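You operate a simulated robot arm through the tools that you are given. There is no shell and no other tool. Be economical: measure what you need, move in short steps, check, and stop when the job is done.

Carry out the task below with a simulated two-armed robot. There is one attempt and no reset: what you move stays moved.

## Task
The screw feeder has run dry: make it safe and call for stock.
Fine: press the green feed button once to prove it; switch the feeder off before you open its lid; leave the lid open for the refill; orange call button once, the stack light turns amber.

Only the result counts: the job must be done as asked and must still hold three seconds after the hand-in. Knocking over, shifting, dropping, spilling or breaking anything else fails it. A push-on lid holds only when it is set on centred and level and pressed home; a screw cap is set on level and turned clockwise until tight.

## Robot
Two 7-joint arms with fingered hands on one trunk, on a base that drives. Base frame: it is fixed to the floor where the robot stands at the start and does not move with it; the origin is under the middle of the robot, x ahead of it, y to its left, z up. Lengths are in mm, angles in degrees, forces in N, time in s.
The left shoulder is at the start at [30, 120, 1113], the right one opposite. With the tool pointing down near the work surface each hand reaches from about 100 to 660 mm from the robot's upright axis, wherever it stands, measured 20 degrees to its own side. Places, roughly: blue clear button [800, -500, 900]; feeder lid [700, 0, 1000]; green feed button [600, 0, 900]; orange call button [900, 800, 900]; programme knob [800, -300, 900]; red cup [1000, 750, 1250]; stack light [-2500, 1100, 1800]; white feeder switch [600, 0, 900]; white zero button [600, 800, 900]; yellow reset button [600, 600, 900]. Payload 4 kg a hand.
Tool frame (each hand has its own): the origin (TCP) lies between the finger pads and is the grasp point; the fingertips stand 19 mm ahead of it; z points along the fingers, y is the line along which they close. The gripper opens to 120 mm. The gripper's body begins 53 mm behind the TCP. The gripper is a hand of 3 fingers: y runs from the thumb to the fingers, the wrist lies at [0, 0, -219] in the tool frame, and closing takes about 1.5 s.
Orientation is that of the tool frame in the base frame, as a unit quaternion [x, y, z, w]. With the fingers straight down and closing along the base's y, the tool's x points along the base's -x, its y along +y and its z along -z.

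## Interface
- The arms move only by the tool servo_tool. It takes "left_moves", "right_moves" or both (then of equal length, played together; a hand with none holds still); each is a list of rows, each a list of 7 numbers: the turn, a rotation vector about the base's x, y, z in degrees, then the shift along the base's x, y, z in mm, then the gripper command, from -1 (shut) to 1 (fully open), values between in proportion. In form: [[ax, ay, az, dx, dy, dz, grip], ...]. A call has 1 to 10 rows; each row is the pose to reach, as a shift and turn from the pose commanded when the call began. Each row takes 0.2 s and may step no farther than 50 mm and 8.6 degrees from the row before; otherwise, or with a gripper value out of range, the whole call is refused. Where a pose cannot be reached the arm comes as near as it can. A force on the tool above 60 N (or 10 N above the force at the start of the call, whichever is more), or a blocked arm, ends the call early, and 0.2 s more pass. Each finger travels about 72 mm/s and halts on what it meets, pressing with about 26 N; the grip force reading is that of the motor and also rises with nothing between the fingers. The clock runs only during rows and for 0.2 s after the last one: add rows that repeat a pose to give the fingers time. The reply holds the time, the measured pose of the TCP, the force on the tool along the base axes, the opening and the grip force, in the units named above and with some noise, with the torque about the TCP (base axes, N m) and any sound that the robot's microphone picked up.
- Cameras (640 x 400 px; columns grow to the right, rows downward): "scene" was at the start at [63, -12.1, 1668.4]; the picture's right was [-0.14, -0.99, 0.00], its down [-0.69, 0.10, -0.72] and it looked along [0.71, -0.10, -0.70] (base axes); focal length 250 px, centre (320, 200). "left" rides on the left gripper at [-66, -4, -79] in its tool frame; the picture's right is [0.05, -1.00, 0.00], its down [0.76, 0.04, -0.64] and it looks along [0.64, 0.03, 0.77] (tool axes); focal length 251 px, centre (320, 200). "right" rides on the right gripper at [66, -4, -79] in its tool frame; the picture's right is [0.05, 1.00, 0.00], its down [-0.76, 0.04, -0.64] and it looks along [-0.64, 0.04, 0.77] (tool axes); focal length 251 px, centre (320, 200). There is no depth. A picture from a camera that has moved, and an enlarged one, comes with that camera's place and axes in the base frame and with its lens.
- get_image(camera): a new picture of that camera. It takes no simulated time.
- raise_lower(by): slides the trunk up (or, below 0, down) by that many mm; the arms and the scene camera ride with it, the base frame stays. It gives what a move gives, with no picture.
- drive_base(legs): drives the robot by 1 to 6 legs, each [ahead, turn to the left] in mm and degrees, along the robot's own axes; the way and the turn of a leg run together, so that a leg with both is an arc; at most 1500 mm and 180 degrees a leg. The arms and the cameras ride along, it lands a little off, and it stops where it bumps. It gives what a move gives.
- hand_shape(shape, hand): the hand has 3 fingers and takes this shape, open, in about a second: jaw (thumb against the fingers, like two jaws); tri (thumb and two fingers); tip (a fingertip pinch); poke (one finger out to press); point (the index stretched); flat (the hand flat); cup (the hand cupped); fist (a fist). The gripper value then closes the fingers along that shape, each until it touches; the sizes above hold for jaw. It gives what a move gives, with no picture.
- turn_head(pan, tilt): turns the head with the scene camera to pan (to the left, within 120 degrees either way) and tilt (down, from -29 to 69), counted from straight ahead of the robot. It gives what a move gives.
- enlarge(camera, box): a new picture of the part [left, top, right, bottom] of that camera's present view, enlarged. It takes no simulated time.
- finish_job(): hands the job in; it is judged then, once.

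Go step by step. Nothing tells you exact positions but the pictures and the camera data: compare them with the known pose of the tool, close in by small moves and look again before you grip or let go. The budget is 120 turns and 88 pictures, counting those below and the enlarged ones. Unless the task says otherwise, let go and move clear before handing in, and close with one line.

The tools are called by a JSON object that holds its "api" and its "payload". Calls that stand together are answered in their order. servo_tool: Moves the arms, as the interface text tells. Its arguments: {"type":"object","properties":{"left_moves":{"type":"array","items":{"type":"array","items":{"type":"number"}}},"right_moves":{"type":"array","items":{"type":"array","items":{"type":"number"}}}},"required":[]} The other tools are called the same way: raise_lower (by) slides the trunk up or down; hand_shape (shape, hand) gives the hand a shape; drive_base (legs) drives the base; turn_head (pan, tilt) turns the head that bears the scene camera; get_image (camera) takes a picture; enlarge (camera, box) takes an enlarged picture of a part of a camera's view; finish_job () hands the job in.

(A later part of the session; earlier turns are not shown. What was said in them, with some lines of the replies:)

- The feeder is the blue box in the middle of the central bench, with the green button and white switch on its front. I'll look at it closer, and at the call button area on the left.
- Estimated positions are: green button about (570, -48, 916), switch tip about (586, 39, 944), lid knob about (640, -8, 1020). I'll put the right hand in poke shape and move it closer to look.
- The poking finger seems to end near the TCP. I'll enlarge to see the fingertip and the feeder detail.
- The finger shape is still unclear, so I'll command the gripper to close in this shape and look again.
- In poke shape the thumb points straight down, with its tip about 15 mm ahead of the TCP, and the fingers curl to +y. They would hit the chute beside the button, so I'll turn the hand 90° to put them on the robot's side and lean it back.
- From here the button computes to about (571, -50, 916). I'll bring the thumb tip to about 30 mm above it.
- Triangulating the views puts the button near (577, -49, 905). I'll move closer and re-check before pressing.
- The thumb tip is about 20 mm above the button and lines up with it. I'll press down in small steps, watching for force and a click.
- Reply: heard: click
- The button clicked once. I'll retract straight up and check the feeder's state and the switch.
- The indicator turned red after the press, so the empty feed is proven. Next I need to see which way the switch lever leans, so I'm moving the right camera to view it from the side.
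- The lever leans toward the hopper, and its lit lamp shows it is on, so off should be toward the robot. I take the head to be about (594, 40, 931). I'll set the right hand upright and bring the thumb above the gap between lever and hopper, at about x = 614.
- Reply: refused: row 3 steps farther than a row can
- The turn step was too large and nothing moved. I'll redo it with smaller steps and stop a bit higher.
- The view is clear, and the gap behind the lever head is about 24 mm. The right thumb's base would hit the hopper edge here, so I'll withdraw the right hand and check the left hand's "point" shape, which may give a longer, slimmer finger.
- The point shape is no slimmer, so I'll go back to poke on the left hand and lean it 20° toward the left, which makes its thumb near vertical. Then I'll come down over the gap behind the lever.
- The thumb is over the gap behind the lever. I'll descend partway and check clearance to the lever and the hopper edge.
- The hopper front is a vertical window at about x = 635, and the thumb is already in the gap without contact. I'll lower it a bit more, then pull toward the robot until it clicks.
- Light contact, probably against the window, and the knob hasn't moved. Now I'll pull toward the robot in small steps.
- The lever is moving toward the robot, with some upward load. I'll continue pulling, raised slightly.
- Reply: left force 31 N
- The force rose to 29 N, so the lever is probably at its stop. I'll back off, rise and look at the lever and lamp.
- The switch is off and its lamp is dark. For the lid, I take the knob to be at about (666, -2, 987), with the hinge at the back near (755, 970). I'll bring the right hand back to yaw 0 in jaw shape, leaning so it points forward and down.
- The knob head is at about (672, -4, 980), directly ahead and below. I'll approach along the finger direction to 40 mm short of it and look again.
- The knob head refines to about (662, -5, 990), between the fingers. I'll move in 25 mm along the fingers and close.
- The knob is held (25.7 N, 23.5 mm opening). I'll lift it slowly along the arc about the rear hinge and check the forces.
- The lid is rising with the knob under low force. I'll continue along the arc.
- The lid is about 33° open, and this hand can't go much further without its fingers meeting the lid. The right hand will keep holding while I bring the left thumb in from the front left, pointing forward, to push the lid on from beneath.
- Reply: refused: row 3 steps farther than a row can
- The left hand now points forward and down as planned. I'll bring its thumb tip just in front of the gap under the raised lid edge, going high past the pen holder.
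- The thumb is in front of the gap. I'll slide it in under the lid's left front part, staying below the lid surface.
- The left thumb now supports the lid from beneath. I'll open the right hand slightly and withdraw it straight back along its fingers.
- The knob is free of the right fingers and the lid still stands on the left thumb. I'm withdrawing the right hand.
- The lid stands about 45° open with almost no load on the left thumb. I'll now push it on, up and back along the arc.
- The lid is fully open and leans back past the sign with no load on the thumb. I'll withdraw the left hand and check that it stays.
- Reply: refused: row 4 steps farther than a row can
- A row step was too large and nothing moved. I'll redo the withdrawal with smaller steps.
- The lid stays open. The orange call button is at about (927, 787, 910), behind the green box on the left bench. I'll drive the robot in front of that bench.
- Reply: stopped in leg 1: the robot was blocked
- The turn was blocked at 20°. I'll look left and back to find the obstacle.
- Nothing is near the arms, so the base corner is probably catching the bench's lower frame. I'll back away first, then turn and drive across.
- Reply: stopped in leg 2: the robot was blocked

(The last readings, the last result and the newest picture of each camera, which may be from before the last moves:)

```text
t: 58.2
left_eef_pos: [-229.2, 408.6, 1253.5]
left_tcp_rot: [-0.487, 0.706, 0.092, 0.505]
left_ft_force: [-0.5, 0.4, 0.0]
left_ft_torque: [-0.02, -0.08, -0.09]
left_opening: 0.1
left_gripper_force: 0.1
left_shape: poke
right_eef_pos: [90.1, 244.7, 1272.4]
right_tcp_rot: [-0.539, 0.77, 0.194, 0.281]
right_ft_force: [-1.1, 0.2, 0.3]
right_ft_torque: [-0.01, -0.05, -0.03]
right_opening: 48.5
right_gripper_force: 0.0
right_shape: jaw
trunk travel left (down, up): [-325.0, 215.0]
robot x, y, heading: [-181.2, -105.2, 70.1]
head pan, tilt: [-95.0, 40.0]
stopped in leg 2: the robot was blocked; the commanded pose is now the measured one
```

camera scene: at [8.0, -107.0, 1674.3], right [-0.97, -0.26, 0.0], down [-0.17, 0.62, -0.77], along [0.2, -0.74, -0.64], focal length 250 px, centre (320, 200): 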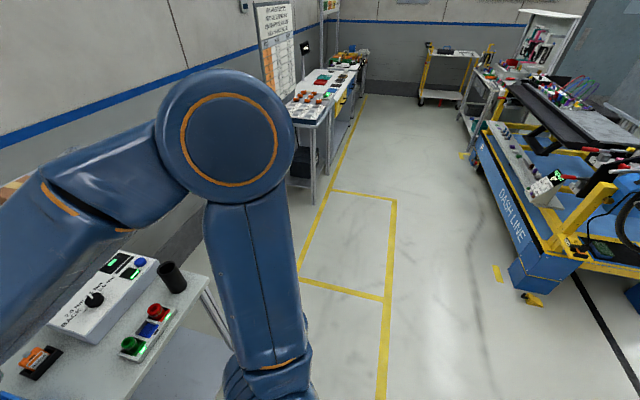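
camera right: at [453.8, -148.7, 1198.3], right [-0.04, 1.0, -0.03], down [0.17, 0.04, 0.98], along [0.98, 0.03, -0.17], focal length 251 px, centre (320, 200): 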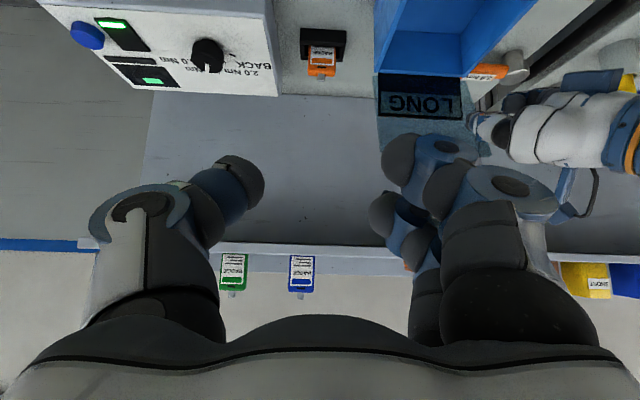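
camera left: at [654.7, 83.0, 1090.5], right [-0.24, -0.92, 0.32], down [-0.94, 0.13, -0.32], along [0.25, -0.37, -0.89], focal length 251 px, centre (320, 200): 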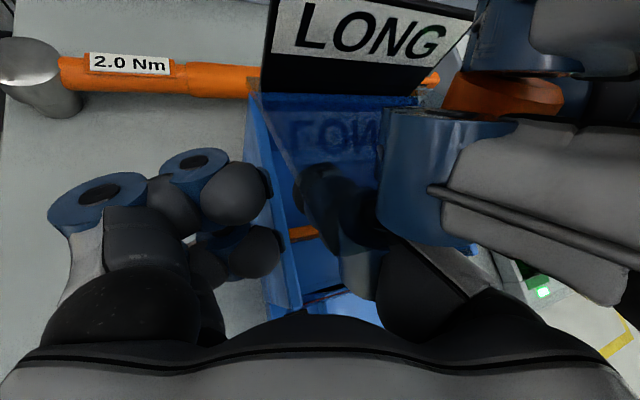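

It was blocked again at 70°, so I'll look to the left side and down for what is close by.

{"api": "turn_head", "payload": {"pan": 70, "tilt": 55}}

{"api": "get_image", "payload": {"camera": "scene"}}

{"api": "turn_head", "payload": {"pan": -70, "tilt": 55}}

{"api": "get_image", "payload": {"camera": "scene"}}

```text
t: 60.7
left_eef_pos: [-226.0, 406.3, 1255.0]
left_tcp_rot: [-0.488, 0.707, 0.093, 0.504]
left_ft_force: [0.8, -0.2, 0.1]
left_ft_torque: [-0.04, -0.01, 0.04]
left_opening: 0.0
left_gripper_force: 0.0
left_shape: poke
right_eef_pos: [92.0, 240.9, 1273.5]
right_tcp_rot: [-0.538, 0.77, 0.196, 0.281]
right_ft_force: [-0.2, 0.2, 0.4]
right_ft_torque: [0.02, 0.0, 0.01]
right_opening: 48.2
right_gripper_force: 0.0
right_shape: jaw
trunk travel left (down, up): [-325.0, 215.0]
robot x, y, heading: [-177.7, -106.0, 70.3]
head pan, tilt: [70.0, 55.0]
```

```text
24 pictures are left
camera scene: at [-240.1, -77.7, 1653.6], right [0.64, 0.77, 0.0], down [0.63, -0.53, -0.57], along [-0.44, 0.37, -0.82], focal length 250 px, centre (320, 200)
```

scene: 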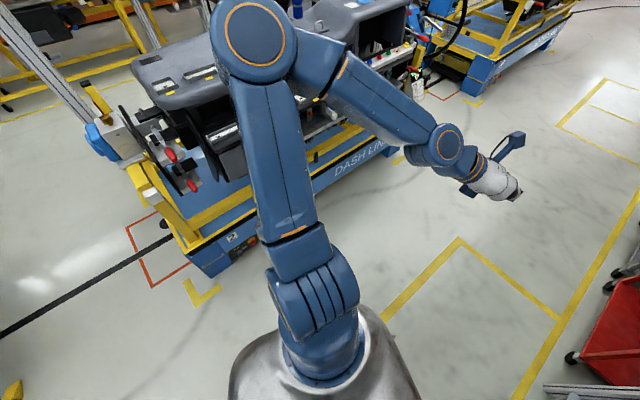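

```text
t: 62.9
left_eef_pos: [-226.3, 407.1, 1254.7]
left_tcp_rot: [-0.487, 0.707, 0.094, 0.504]
left_ft_force: [-0.1, -0.1, -0.6]
left_ft_torque: [0.01, 0.02, 0.0]
left_opening: 0.0
left_gripper_force: 0.0
left_shape: poke
right_eef_pos: [93.3, 241.0, 1274.0]
right_tcp_rot: [-0.538, 0.77, 0.196, 0.28]
right_ft_force: [1.1, -0.5, 0.3]
right_ft_torque: [0.0, 0.02, 0.02]
right_opening: 48.1
right_gripper_force: 0.0
right_shape: jaw
trunk travel left (down, up): [-325.0, 215.0]
robot x, y, heading: [-185.3, -102.4, 70.6]
head pan, tilt: [-70.0, 55.0]
```

```text
23 pictures are left
camera scene: at [-112.6, -123.9, 1653.7], right [0.0, -1.0, 0.0], down [-0.82, 0.0, -0.57], along [0.57, 0.0, -0.82], focal length 250 px, centre (320, 200)
```

scene: 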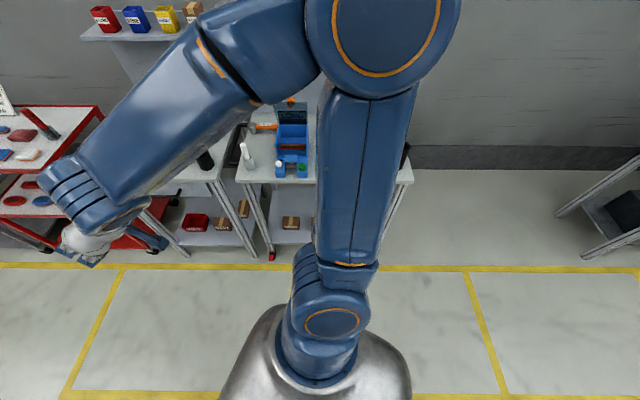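

I see no clear obstacle, so I'll retry the remaining small turn.

{"api": "drive_base", "payload": {"legs": [[0, 20]]}}

```text
t: 64.4
left_eef_pos: [-399.9, 359.9, 1254.6]
left_tcp_rot: [-0.603, 0.611, 0.18, 0.481]
left_ft_force: [-0.3, 0.4, -0.1]
left_ft_torque: [-0.01, 0.01, 0.01]
left_opening: 0.1
left_gripper_force: 0.1
left_shape: poke
right_eef_pos: [-44.1, 314.0, 1273.8]
right_tcp_rot: [0.665, -0.664, -0.241, -0.242]
right_ft_force: [-0.2, 0.2, 0.3]
right_ft_torque: [0.01, 0.02, 0.02]
right_opening: 48.2
right_gripper_force: 0.1
right_shape: jaw
trunk travel left (down, up): [-325.0, 215.0]
robot x, y, heading: [-163.4, -105.3, 90.3]
head pan, tilt: [-70.0, 55.0]
```

The turn completed this time. Now I'll drive across and turn back in parts.

{"api": "drive_base", "payload": {"legs": [[400, 0], [375, 0]]}}

{"api": "drive_base", "payload": {"legs": [[0, -30], [0, -30], [0, -30]]}}

{"api": "turn_head", "payload": {"pan": 0, "tilt": 45}}

{"api": "get_image", "payload": {"camera": "scene"}}

```text
t: 68.9
left_eef_pos: [-396.3, 1134.6, 1256.0]
left_tcp_rot: [-0.602, 0.612, 0.179, 0.48]
left_ft_force: [0.1, 0.5, 1.2]
left_ft_torque: [-0.02, -0.02, -0.03]
left_opening: 0.0
left_gripper_force: 0.1
left_shape: poke
right_eef_pos: [-40.3, 1087.0, 1272.6]
right_tcp_rot: [-0.663, 0.666, 0.241, 0.242]
right_ft_force: [-0.3, 0.6, -0.7]
right_ft_torque: [-0.05, 0.0, -0.03]
right_opening: 47.8
right_gripper_force: 0.1
right_shape: jaw
trunk travel left (down, up): [-325.0, 215.0]
robot x, y, heading: [-164.1, 665.4, 89.8]
head pan, tilt: [-70.0, 55.0]
```

```text
t: 70.5
left_eef_pos: [-177.0, 1188.7, 1256.1]
left_tcp_rot: [-0.45, 0.731, 0.069, 0.509]
left_ft_force: [-0.1, 0.0, -0.5]
left_ft_torque: [-0.03, 0.0, -0.01]
left_opening: 0.1
left_gripper_force: 0.1
left_shape: poke
right_eef_pos: [125.4, 992.2, 1271.6]
right_tcp_rot: [-0.499, 0.797, 0.181, 0.29]
right_ft_force: [0.4, 0.5, 0.0]
right_ft_torque: [-0.03, -0.02, -0.02]
right_opening: 47.8
right_gripper_force: 0.0
right_shape: jaw
trunk travel left (down, up): [-325.0, 215.0]
robot x, y, heading: [-181.0, 674.5, 66.0]
head pan, tilt: [-70.0, 55.0]
stopped in leg 1: the robot was blocked; the commanded pose is now the measured one
```

```text
t: 72.0
left_eef_pos: [-177.0, 1189.7, 1256.2]
left_tcp_rot: [-0.451, 0.73, 0.068, 0.509]
left_ft_force: [0.0, -0.1, -0.3]
left_ft_torque: [-0.01, -0.02, 0.04]
left_opening: 0.0
left_gripper_force: 0.1
left_shape: poke
right_eef_pos: [123.9, 992.3, 1272.4]
right_tcp_rot: [-0.498, 0.797, 0.181, 0.29]
right_ft_force: [0.2, 0.4, -0.1]
right_ft_torque: [-0.03, 0.0, 0.01]
right_opening: 47.9
right_gripper_force: 0.1
right_shape: jaw
trunk travel left (down, up): [-325.0, 215.0]
robot x, y, heading: [-181.9, 670.5, 66.0]
head pan, tilt: [0.0, 45.0]
```

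```text
22 pictures are left
camera scene: at [-156.0, 729.9, 1667.0], right [0.91, -0.41, 0.0], down [-0.29, -0.65, -0.71], along [0.29, 0.65, -0.71], focal length 250 px, centre (320, 200)
```

scene: 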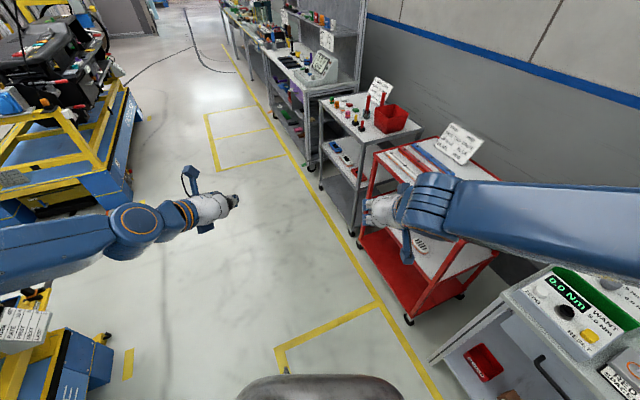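

Clear space all around, and the turn stopped early again. I'll continue in smaller turns.

{"api": "drive_base", "payload": {"legs": [[0, -20], [0, -20], [0, -20]]}}

```text
t: 74.2
left_eef_pos: [97.3, 1106.8, 1256.5]
left_tcp_rot: [-0.228, 0.827, -0.077, 0.508]
left_ft_force: [0.0, 0.1, 0.1]
left_ft_torque: [-0.01, -0.02, 0.04]
left_opening: 0.3
left_gripper_force: 0.1
left_shape: poke
right_eef_pos: [243.6, 779.2, 1272.7]
right_tcp_rot: [-0.256, 0.904, 0.092, 0.329]
right_ft_force: [-0.3, -0.1, 0.3]
right_ft_torque: [0.03, -0.02, -0.01]
right_opening: 48.2
right_gripper_force: 0.1
right_shape: jaw
trunk travel left (down, up): [-325.0, 215.0]
robot x, y, heading: [-204.7, 694.9, 34.3]
head pan, tilt: [0.0, 45.0]
stopped in leg 2: the robot was blocked; the commanded pose is now the measured one
```

{"api": "drive_base", "payload": {"legs": [[0, -17], [0, -17]]}}

{"api": "get_image", "payload": {"camera": "scene"}}

```text
t: 76.3
left_eef_pos: [256.1, 927.2, 1255.1]
left_tcp_rot: [-0.026, 0.858, -0.195, 0.475]
left_ft_force: [-0.1, 0.1, 0.0]
left_ft_torque: [0.01, -0.01, -0.02]
left_opening: 0.0
left_gripper_force: 0.0
left_shape: poke
right_eef_pos: [236.4, 568.2, 1272.1]
right_tcp_rot: [-0.035, 0.939, 0.014, 0.341]
right_ft_force: [-0.2, -0.6, 0.1]
right_ft_torque: [0.0, 0.0, 0.01]
right_opening: 48.4
right_gripper_force: 0.0
right_shape: jaw
trunk travel left (down, up): [-325.0, 215.0]
robot x, y, heading: [-198.1, 718.4, 8.1]
head pan, tilt: [0.0, 45.0]
stopped in leg 2: the robot was blocked; the commanded pose is now the measured one
```

```text
21 pictures are left
camera scene: at [-136.2, 723.5, 1667.0], right [0.14, -0.99, 0.0], down [-0.7, -0.1, -0.71], along [0.7, 0.1, -0.71], focal length 250 px, centre (320, 200)
```

scene: 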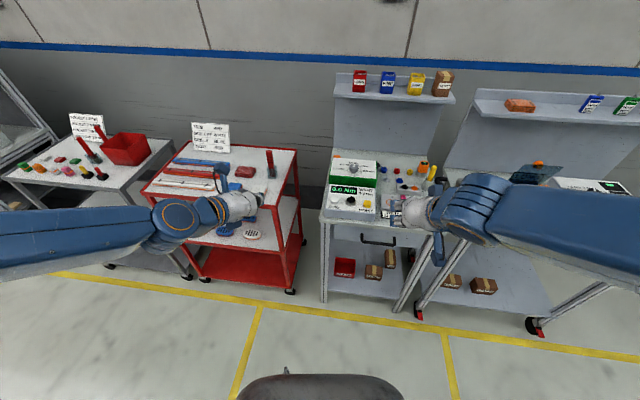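

I'm facing the left bench. I'll straighten and drive in toward it.

{"api": "drive_base", "payload": {"legs": [[0, -8]]}}

{"api": "drive_base", "payload": {"legs": [[350, 0]]}}

{"api": "get_image", "payload": {"camera": "scene"}}

```text
t: 77.4
left_eef_pos: [281.8, 862.2, 1255.1]
left_tcp_rot: [0.032, 0.858, -0.226, 0.461]
left_ft_force: [0.6, 0.2, -0.4]
left_ft_torque: [0.0, -0.03, -0.01]
left_opening: 0.3
left_gripper_force: 0.2
left_shape: poke
right_eef_pos: [211.5, 508.4, 1273.1]
right_tcp_rot: [0.03, 0.94, -0.011, 0.341]
right_ft_force: [-0.5, -0.2, -1.4]
right_ft_torque: [0.01, -0.01, -0.01]
right_opening: 48.0
right_gripper_force: 0.0
right_shape: jaw
trunk travel left (down, up): [-325.0, 215.0]
robot x, y, heading: [-197.1, 722.8, 0.5]
head pan, tilt: [0.0, 45.0]
```

```text
t: 79.6
left_eef_pos: [631.4, 862.6, 1254.6]
left_tcp_rot: [0.034, 0.857, -0.228, 0.46]
left_ft_force: [0.4, 0.6, 0.0]
left_ft_torque: [0.02, 0.01, -0.02]
left_opening: 0.0
left_gripper_force: 0.1
left_shape: poke
right_eef_pos: [559.9, 509.5, 1272.2]
right_tcp_rot: [0.032, 0.939, -0.012, 0.341]
right_ft_force: [1.0, -0.1, 0.1]
right_ft_torque: [-0.01, 0.0, 0.02]
right_opening: 47.9
right_gripper_force: 0.1
right_shape: jaw
trunk travel left (down, up): [-325.0, 215.0]
robot x, y, heading: [146.1, 726.1, -0.1]
head pan, tilt: [0.0, 45.0]
```

```text
20 pictures are left
camera scene: at [213.3, 724.1, 1667.0], right [0.0, -1.0, 0.0], down [-0.71, 0.0, -0.71], along [0.71, 0.0, -0.71], focal length 250 px, centre (320, 200)
```

scene: 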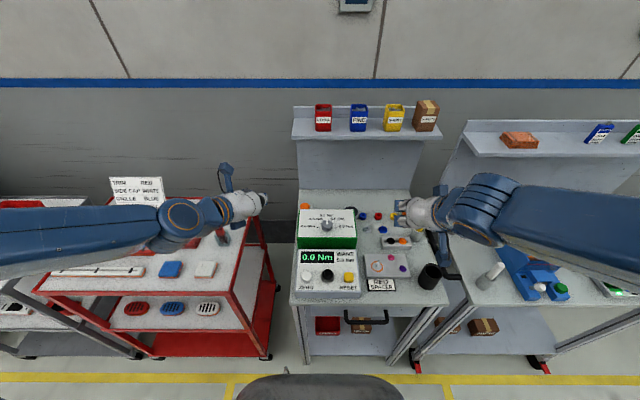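

The orange button is visible at the back left of this bench. I'm enlarging the view.

{"api": "enlarge", "payload": {"camera": "scene", "box": [280, 180, 360, 260]}}

```text
5.00 times, centred on (320, 220) of scene
camera zoom: at [213.3, 724.1, 1667.0], right [0.0, -1.0, 0.0], down [-0.71, 0.0, -0.71], along [0.71, 0.0, -0.71], focal length 1253 px, centre (320, 100)
```

zoom: 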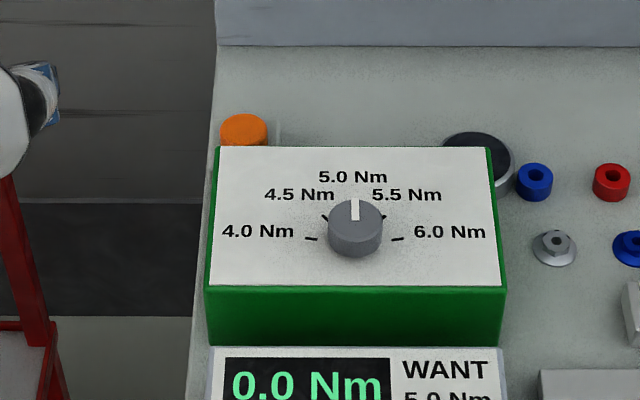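

The button is at about (932, 787, 910), 60 mm behind the green box, so the hand has to come nearly straight down behind it. I'll move 70 mm closer and turn right to bring the left shoulder forward.

{"api": "drive_base", "payload": {"legs": [[70, 0]]}}

{"api": "drive_base", "payload": {"legs": [[0, -30]]}}

```text
t: 80.6
left_eef_pos: [703.7, 861.8, 1254.6]
left_tcp_rot: [0.034, 0.858, -0.227, 0.46]
left_ft_force: [0.2, 1.4, -0.5]
left_ft_torque: [-0.05, 0.0, -0.02]
left_opening: 0.1
left_gripper_force: 0.0
left_shape: poke
right_eef_pos: [634.7, 509.7, 1271.8]
right_tcp_rot: [0.032, 0.94, -0.012, 0.34]
right_ft_force: [0.3, -0.7, -0.6]
right_ft_torque: [0.01, 0.01, 0.01]
right_opening: 48.1
right_gripper_force: 0.0
right_shape: jaw
trunk travel left (down, up): [-325.0, 215.0]
robot x, y, heading: [223.0, 725.7, 0.0]
head pan, tilt: [0.0, 45.0]
```

```text
t: 82.1
left_eef_pos: [720.5, 702.4, 1255.4]
left_tcp_rot: [0.172, 0.842, -0.297, 0.417]
left_ft_force: [-0.5, 0.3, 0.5]
left_ft_torque: [0.04, 0.0, -0.03]
left_opening: 0.1
left_gripper_force: 0.1
left_shape: poke
right_eef_pos: [541.3, 390.6, 1270.4]
right_tcp_rot: [0.183, 0.922, -0.065, 0.335]
right_ft_force: [0.4, -0.3, 0.4]
right_ft_torque: [0.01, 0.03, 0.02]
right_opening: 48.0
right_gripper_force: 0.0
right_shape: jaw
trunk travel left (down, up): [-325.0, 215.0]
robot x, y, heading: [224.5, 736.8, -17.3]
head pan, tilt: [0.0, 45.0]
stopped in leg 1: the robot was blocked; the commanded pose is now the measured one
```

The base turned 17°, which is enough. I'll bring the left hand near upright beside the bench's left edge, then come in from the side, low under the shelf end.

{"api": "servo_tool", "payload": {"left_moves": [[4.61, 5.14, 3.56, 8, 21, -20, -1], [9.22, 10.28, 7.12, 16, 42, -40, -1], [13.83, 15.42, 10.68, 24, 63, -60, -1], [18.44, 20.56, 14.24, 32, 84, -80, -1], [23.05, 25.7, 17.8, 40, 105, -105, -1], [27.7, 30.8, 21.4, 50, 127, -130, -1], [32.3, 36.0, 24.9, 60, 148, -155, -1]]}}

{"api": "get_image", "payload": {"camera": "scene"}}

{"api": "get_image", "payload": {"camera": "left"}}

```text
t: 83.7
left_eef_pos: [781.7, 849.9, 1099.1]
left_tcp_rot: [0.0, 0.991, -0.001, 0.131]
left_ft_force: [0.5, -0.9, 0.0]
left_ft_torque: [0.0, 0.01, -0.05]
left_opening: 0.2
left_gripper_force: 0.1
left_shape: poke
right_eef_pos: [542.0, 388.7, 1271.3]
right_tcp_rot: [0.183, 0.922, -0.066, 0.334]
right_ft_force: [0.7, 0.2, -0.7]
right_ft_torque: [0.02, 0.01, 0.02]
right_opening: 48.0
right_gripper_force: 0.0
right_shape: jaw
trunk travel left (down, up): [-325.0, 215.0]
robot x, y, heading: [224.2, 735.7, -17.3]
head pan, tilt: [0.0, 45.0]
```

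```text
18 pictures are left
camera scene: at [285.4, 714.6, 1666.9], right [-0.3, -0.96, 0.0], down [-0.68, 0.21, -0.71], along [0.67, -0.21, -0.71], focal length 250 px, centre (320, 200)
```

scene: 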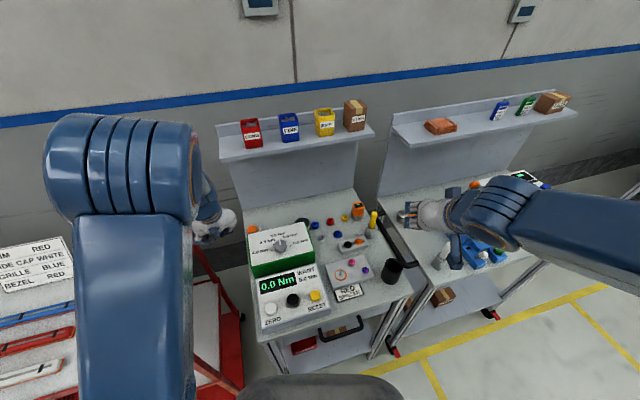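

```text
17 pictures are left
camera left: at [825.4, 846.9, 1193.7], right [-0.05, -1.0, -0.01], down [-0.91, 0.04, 0.42], along [-0.42, 0.03, -0.91], focal length 251 px, centre (320, 200)
```

left: 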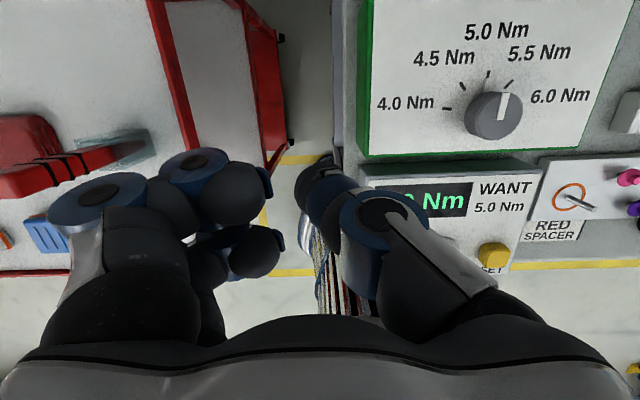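

The hand is upright beside the bench and clear of the red cart. I'll lower it and move forward alongside the box to the button's depth.

{"api": "servo_tool", "payload": {"left_moves": [[0, 0, 0, 15, 4, -35, -1], [0, 0, 0, 35, 8, -70, -1], [0, 0, 0, 52, 8, -105, -1], [0, 0, 0, 75, 8, -130, -1], [0, 0, 0, 110, 8, -138, -1], [0, 0, 0, 146, 8, -140, -1]]}}

{"api": "get_image", "payload": {"camera": "left"}}

{"api": "enlarge", "payload": {"camera": "scene", "box": [180, 110, 340, 270]}}

```text
t: 85.1
left_eef_pos: [929.9, 860.7, 958.9]
left_tcp_rot: [0.0, 0.991, -0.003, 0.131]
left_ft_force: [-0.7, 0.0, -0.2]
left_ft_torque: [-0.03, 0.01, -0.01]
left_opening: 0.0
left_gripper_force: 0.0
left_shape: poke
right_eef_pos: [541.8, 391.9, 1272.4]
right_tcp_rot: [0.183, 0.922, -0.067, 0.335]
right_ft_force: [-0.2, 0.1, -0.6]
right_ft_torque: [0.02, 0.01, -0.03]
right_opening: 48.2
right_gripper_force: 0.0
right_shape: jaw
trunk travel left (down, up): [-325.0, 215.0]
robot x, y, heading: [220.6, 733.5, -17.2]
head pan, tilt: [0.0, 45.0]
```

```text
16 pictures are left
camera left: at [973.5, 857.5, 1053.0], right [-0.05, -1.0, -0.01], down [-0.91, 0.04, 0.42], along [-0.42, 0.03, -0.91], focal length 251 px, centre (320, 200)
```

left: 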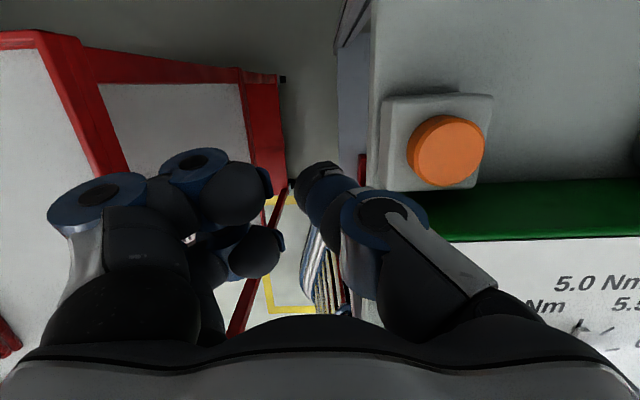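

```text
2.50 times, centred on (260, 190) of scene
camera zoom: at [285.7, 717.7, 1667.0], right [-0.3, -0.96, 0.0], down [-0.68, 0.21, -0.71], along [0.67, -0.21, -0.71], focal length 626 px, centre (470, 225)
```

zoom: 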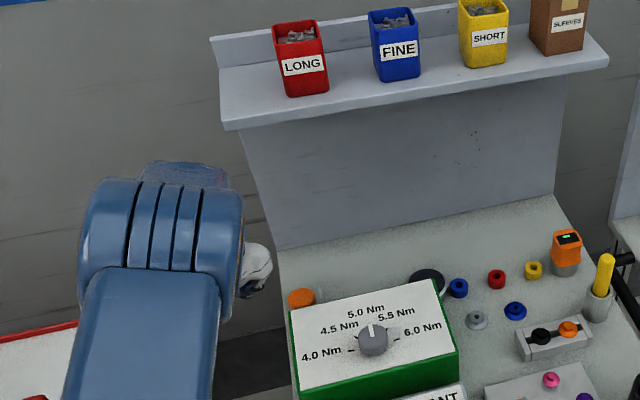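

The button is clearly visible and computes to (935, 788, 910). I'll shift sideways over it and look again.

{"api": "servo_tool", "payload": {"left_moves": [[0, 0, 0, 1, -25, 0, -1], [0, 0, 0, 1, -50, 0, -1], [0, 0, 0, 1, -73, 0, -1], [0, 0, 0, 1, -73, -10, -1]]}}

{"api": "get_image", "payload": {"camera": "left"}}

```text
t: 86.1
left_eef_pos: [929.3, 787.1, 948.2]
left_tcp_rot: [0.0, 0.991, -0.002, 0.132]
left_ft_force: [-0.3, 0.1, 0.4]
left_ft_torque: [-0.01, -0.03, -0.01]
left_opening: 0.0
left_gripper_force: 0.1
left_shape: poke
right_eef_pos: [541.2, 392.2, 1273.2]
right_tcp_rot: [0.182, 0.922, -0.067, 0.334]
right_ft_force: [0.3, -0.1, 0.4]
right_ft_torque: [-0.05, -0.03, 0.01]
right_opening: 48.2
right_gripper_force: 0.0
right_shape: jaw
trunk travel left (down, up): [-325.0, 215.0]
robot x, y, heading: [222.6, 736.0, -17.0]
head pan, tilt: [0.0, 45.0]
```

```text
14 pictures are left
camera left: at [973.0, 784.0, 1042.9], right [-0.05, -1.0, -0.01], down [-0.91, 0.04, 0.42], along [-0.42, 0.03, -0.91], focal length 251 px, centre (320, 200)
```

left: 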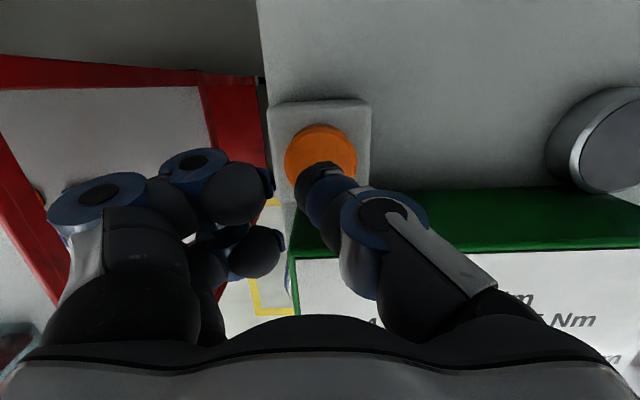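

The thumb is centred over the button. I'm pressing in small steps.

{"api": "servo_tool", "payload": {"left_moves": [[0, 0, 0, 3, 0, -8, -1], [0, 0, 0, 3, 0, -15, -1], [0, 0, 0, 3, 0, -19, -1], [0, 0, 0, 3, 0, -22, -1], [0, 0, 0, 3, 0, -25, -1]]}}

{"api": "enlarge", "payload": {"camera": "left", "box": [240, 80, 400, 220]}}

```text
t: 87.3
left_eef_pos: [931.5, 787.3, 925.8]
left_tcp_rot: [0.0, 0.991, -0.002, 0.135]
left_ft_force: [-1.1, -0.7, 10.0]
left_ft_torque: [-0.07, 0.06, 0.03]
left_opening: 0.0
left_gripper_force: 0.0
left_shape: poke
right_eef_pos: [540.3, 390.2, 1273.1]
right_tcp_rot: [0.183, 0.922, -0.068, 0.335]
right_ft_force: [-0.3, 0.3, 0.2]
right_ft_torque: [-0.03, 0.0, 0.0]
right_opening: 48.1
right_gripper_force: 0.1
right_shape: jaw
trunk travel left (down, up): [-325.0, 215.0]
robot x, y, heading: [222.5, 733.3, -16.9]
head pan, tilt: [0.0, 45.0]
heard: click
```

```text
2.86 times, centred on (320, 150) of left
camera zoom: at [974.9, 783.2, 1020.4], right [-0.05, -1.0, -0.01], down [-0.91, 0.04, 0.42], along [-0.42, 0.03, -0.91], focal length 718 px, centre (320, 343)
```

zoom: 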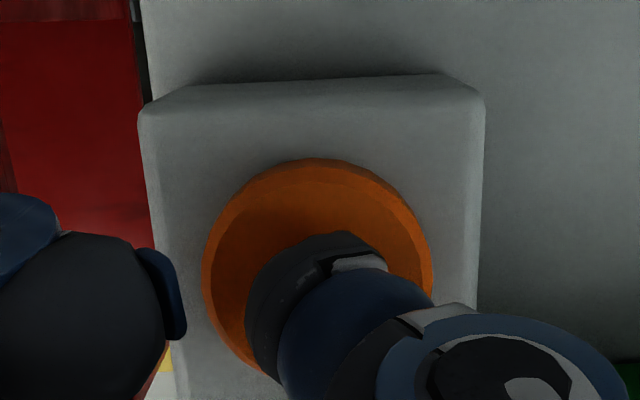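

It clicked. I'll lift off, move out sideways and rise clear of the bench.

{"api": "servo_tool", "payload": {"left_moves": [[0, 0, 0, -3, 0, 25, -1], [0, 0, 0, -3, 25, 33, -1], [0, 0, 0, -3, 50, 33, -1], [0, 0, 0, -3, 75, 33, -1], [0, 0, 0, -40, 75, 36, -1], [0, 0, 0, -75, 75, 60, -1], [0, 0, 0, -95, 73, 100, -1], [0, 0, 0, -115, 70, 140, -1], [0, 0, 0, -140, 66, 180, -1], [0, 0, 0, -180, 66, 200, -1]]}}

{"api": "drive_base", "payload": {"legs": [[-300, 0]]}}

{"api": "drive_base", "payload": {"legs": [[0, 25], [0, 25]]}}

{"api": "turn_head", "payload": {"pan": 115, "tilt": 0}}

{"api": "get_image", "payload": {"camera": "scene"}}

```text
t: 89.5
left_eef_pos: [749.8, 854.0, 1125.0]
left_tcp_rot: [-0.001, 0.991, -0.002, 0.133]
left_ft_force: [-0.7, 0.0, 0.4]
left_ft_torque: [0.01, 0.02, 0.0]
left_opening: 0.0
left_gripper_force: 0.0
left_shape: poke
right_eef_pos: [539.5, 392.2, 1273.5]
right_tcp_rot: [0.184, 0.922, -0.067, 0.335]
right_ft_force: [-0.1, 0.0, 0.9]
right_ft_torque: [-0.03, 0.0, 0.01]
right_opening: 48.1
right_gripper_force: 0.0
right_shape: jaw
trunk travel left (down, up): [-325.0, 215.0]
robot x, y, heading: [228.7, 732.4, -17.6]
head pan, tilt: [0.0, 45.0]
```

```text
t: 91.6
left_eef_pos: [457.1, 948.4, 1125.1]
left_tcp_rot: [-0.003, 0.991, -0.002, 0.133]
left_ft_force: [-0.3, 0.2, -0.1]
left_ft_torque: [-0.01, -0.04, -0.01]
left_opening: 0.1
left_gripper_force: 0.1
left_shape: poke
right_eef_pos: [248.4, 485.1, 1273.2]
right_tcp_rot: [0.18, 0.922, -0.065, 0.335]
right_ft_force: [-0.2, 0.5, 0.7]
right_ft_torque: [0.0, 0.02, 0.0]
right_opening: 47.9
right_gripper_force: 0.1
right_shape: jaw
trunk travel left (down, up): [-325.0, 215.0]
robot x, y, heading: [-73.4, 828.7, -16.8]
head pan, tilt: [0.0, 45.0]
```

```text
t: 93.8
left_eef_pos: [326.2, 1192.0, 1124.2]
left_tcp_rot: [-0.254, 0.958, 0.031, 0.129]
left_ft_force: [0.5, 0.2, -0.5]
left_ft_torque: [-0.04, 0.0, -0.04]
left_opening: 0.0
left_gripper_force: 0.2
left_shape: poke
right_eef_pos: [373.6, 687.0, 1274.2]
right_tcp_rot: [-0.061, 0.938, 0.019, 0.341]
right_ft_force: [0.3, 0.7, -0.6]
right_ft_torque: [-0.05, -0.01, -0.03]
right_opening: 47.7
right_gripper_force: 0.0
right_shape: jaw
trunk travel left (down, up): [-325.0, 215.0]
robot x, y, heading: [-63.2, 799.8, 11.6]
head pan, tilt: [0.0, 45.0]
stopped in leg 2: the robot was blocked; the commanded pose is now the measured one
```

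```text
t: 95.8
left_eef_pos: [327.2, 1189.4, 1124.7]
left_tcp_rot: [-0.255, 0.958, 0.033, 0.128]
left_ft_force: [0.1, 1.2, 0.3]
left_ft_torque: [0.0, 0.01, 0.0]
left_opening: 0.2
left_gripper_force: 0.1
left_shape: poke
right_eef_pos: [374.7, 684.6, 1272.4]
right_tcp_rot: [-0.061, 0.938, 0.022, 0.341]
right_ft_force: [-0.8, -0.9, -0.1]
right_ft_torque: [-0.05, 0.0, 0.0]
right_opening: 48.2
right_gripper_force: 0.1
right_shape: jaw
trunk travel left (down, up): [-325.0, 215.0]
robot x, y, heading: [-68.3, 798.4, 11.8]
head pan, tilt: [115.0, 0.0]
```

```text
12 pictures are left
camera scene: at [-138.9, 866.5, 1738.0], right [0.8, 0.6, 0.0], down [0.0, 0.0, -1.0], along [-0.6, 0.8, 0.0], focal length 250 px, centre (320, 200)
```

scene: 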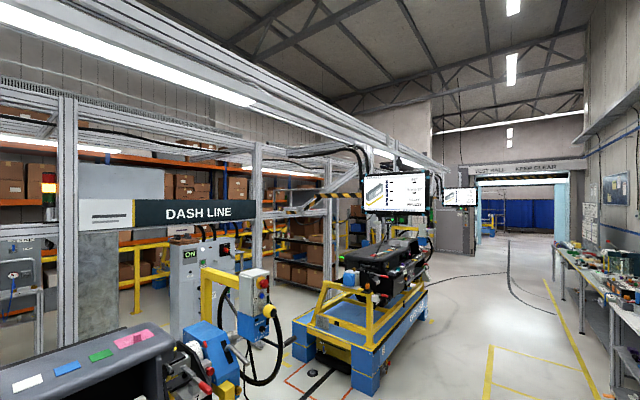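

The stack light is visible at the left edge. I'll enlarge it, then check the feeder.

{"api": "enlarge", "payload": {"camera": "scene", "box": [25, 160, 75, 230]}}

{"api": "turn_head", "payload": {"pan": -60, "tilt": 35}}

{"api": "get_image", "payload": {"camera": "scene"}}

```text
5.71 times, centred on (50, 195) of scene
camera zoom: at [-138.9, 866.5, 1738.0], right [0.8, 0.6, 0.0], down [0.0, 0.0, -1.0], along [-0.6, 0.8, 0.0], focal length 1432 px, centre (1863, 229)
```

zoom: 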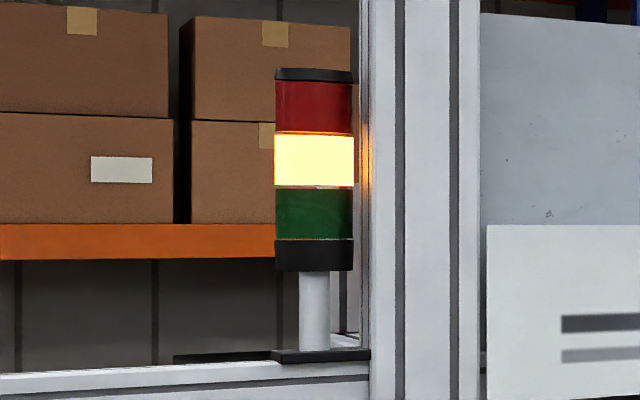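

```text
t: 98.4
left_eef_pos: [327.3, 1191.0, 1126.4]
left_tcp_rot: [-0.255, 0.958, 0.032, 0.128]
left_ft_force: [-0.3, -0.1, 0.4]
left_ft_torque: [0.02, -0.01, 0.04]
left_opening: 0.1
left_gripper_force: 0.0
left_shape: poke
right_eef_pos: [375.1, 683.5, 1273.0]
right_tcp_rot: [-0.061, 0.938, 0.021, 0.341]
right_ft_force: [-0.8, 0.6, -0.3]
right_ft_torque: [-0.03, 0.01, -0.02]
right_opening: 47.9
right_gripper_force: 0.0
right_shape: jaw
trunk travel left (down, up): [-325.0, 215.0]
robot x, y, heading: [-66.6, 799.4, 11.6]
head pan, tilt: [-60.0, 35.0]
```

```text
10 pictures are left
camera scene: at [-26.8, 728.2, 1681.9], right [-0.75, -0.66, 0.0], down [-0.38, 0.43, -0.82], along [0.54, -0.61, -0.57], focal length 250 px, centre (320, 200)
```

scene: 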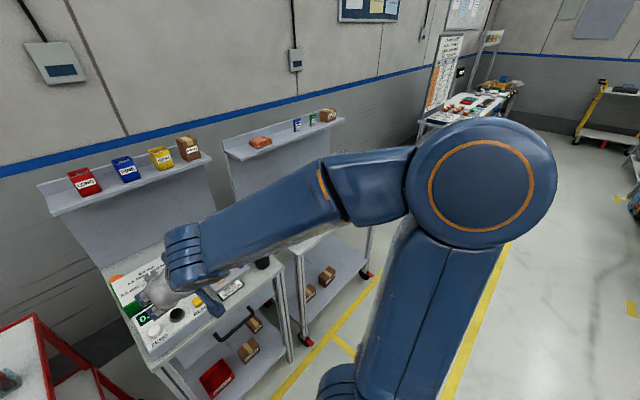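

The stack light is amber. The lid was still standing open when I last saw it after letting go, the switch is off and both hands are clear, so I'm handing in.

{"api": "finish_job", "payload": {}}

```text
The job is handed in.
```

I pressed the green feed button once, switched the feeder off, opened its lid and left it open for the refill, then pressed the orange call button once; the stack light is amber.
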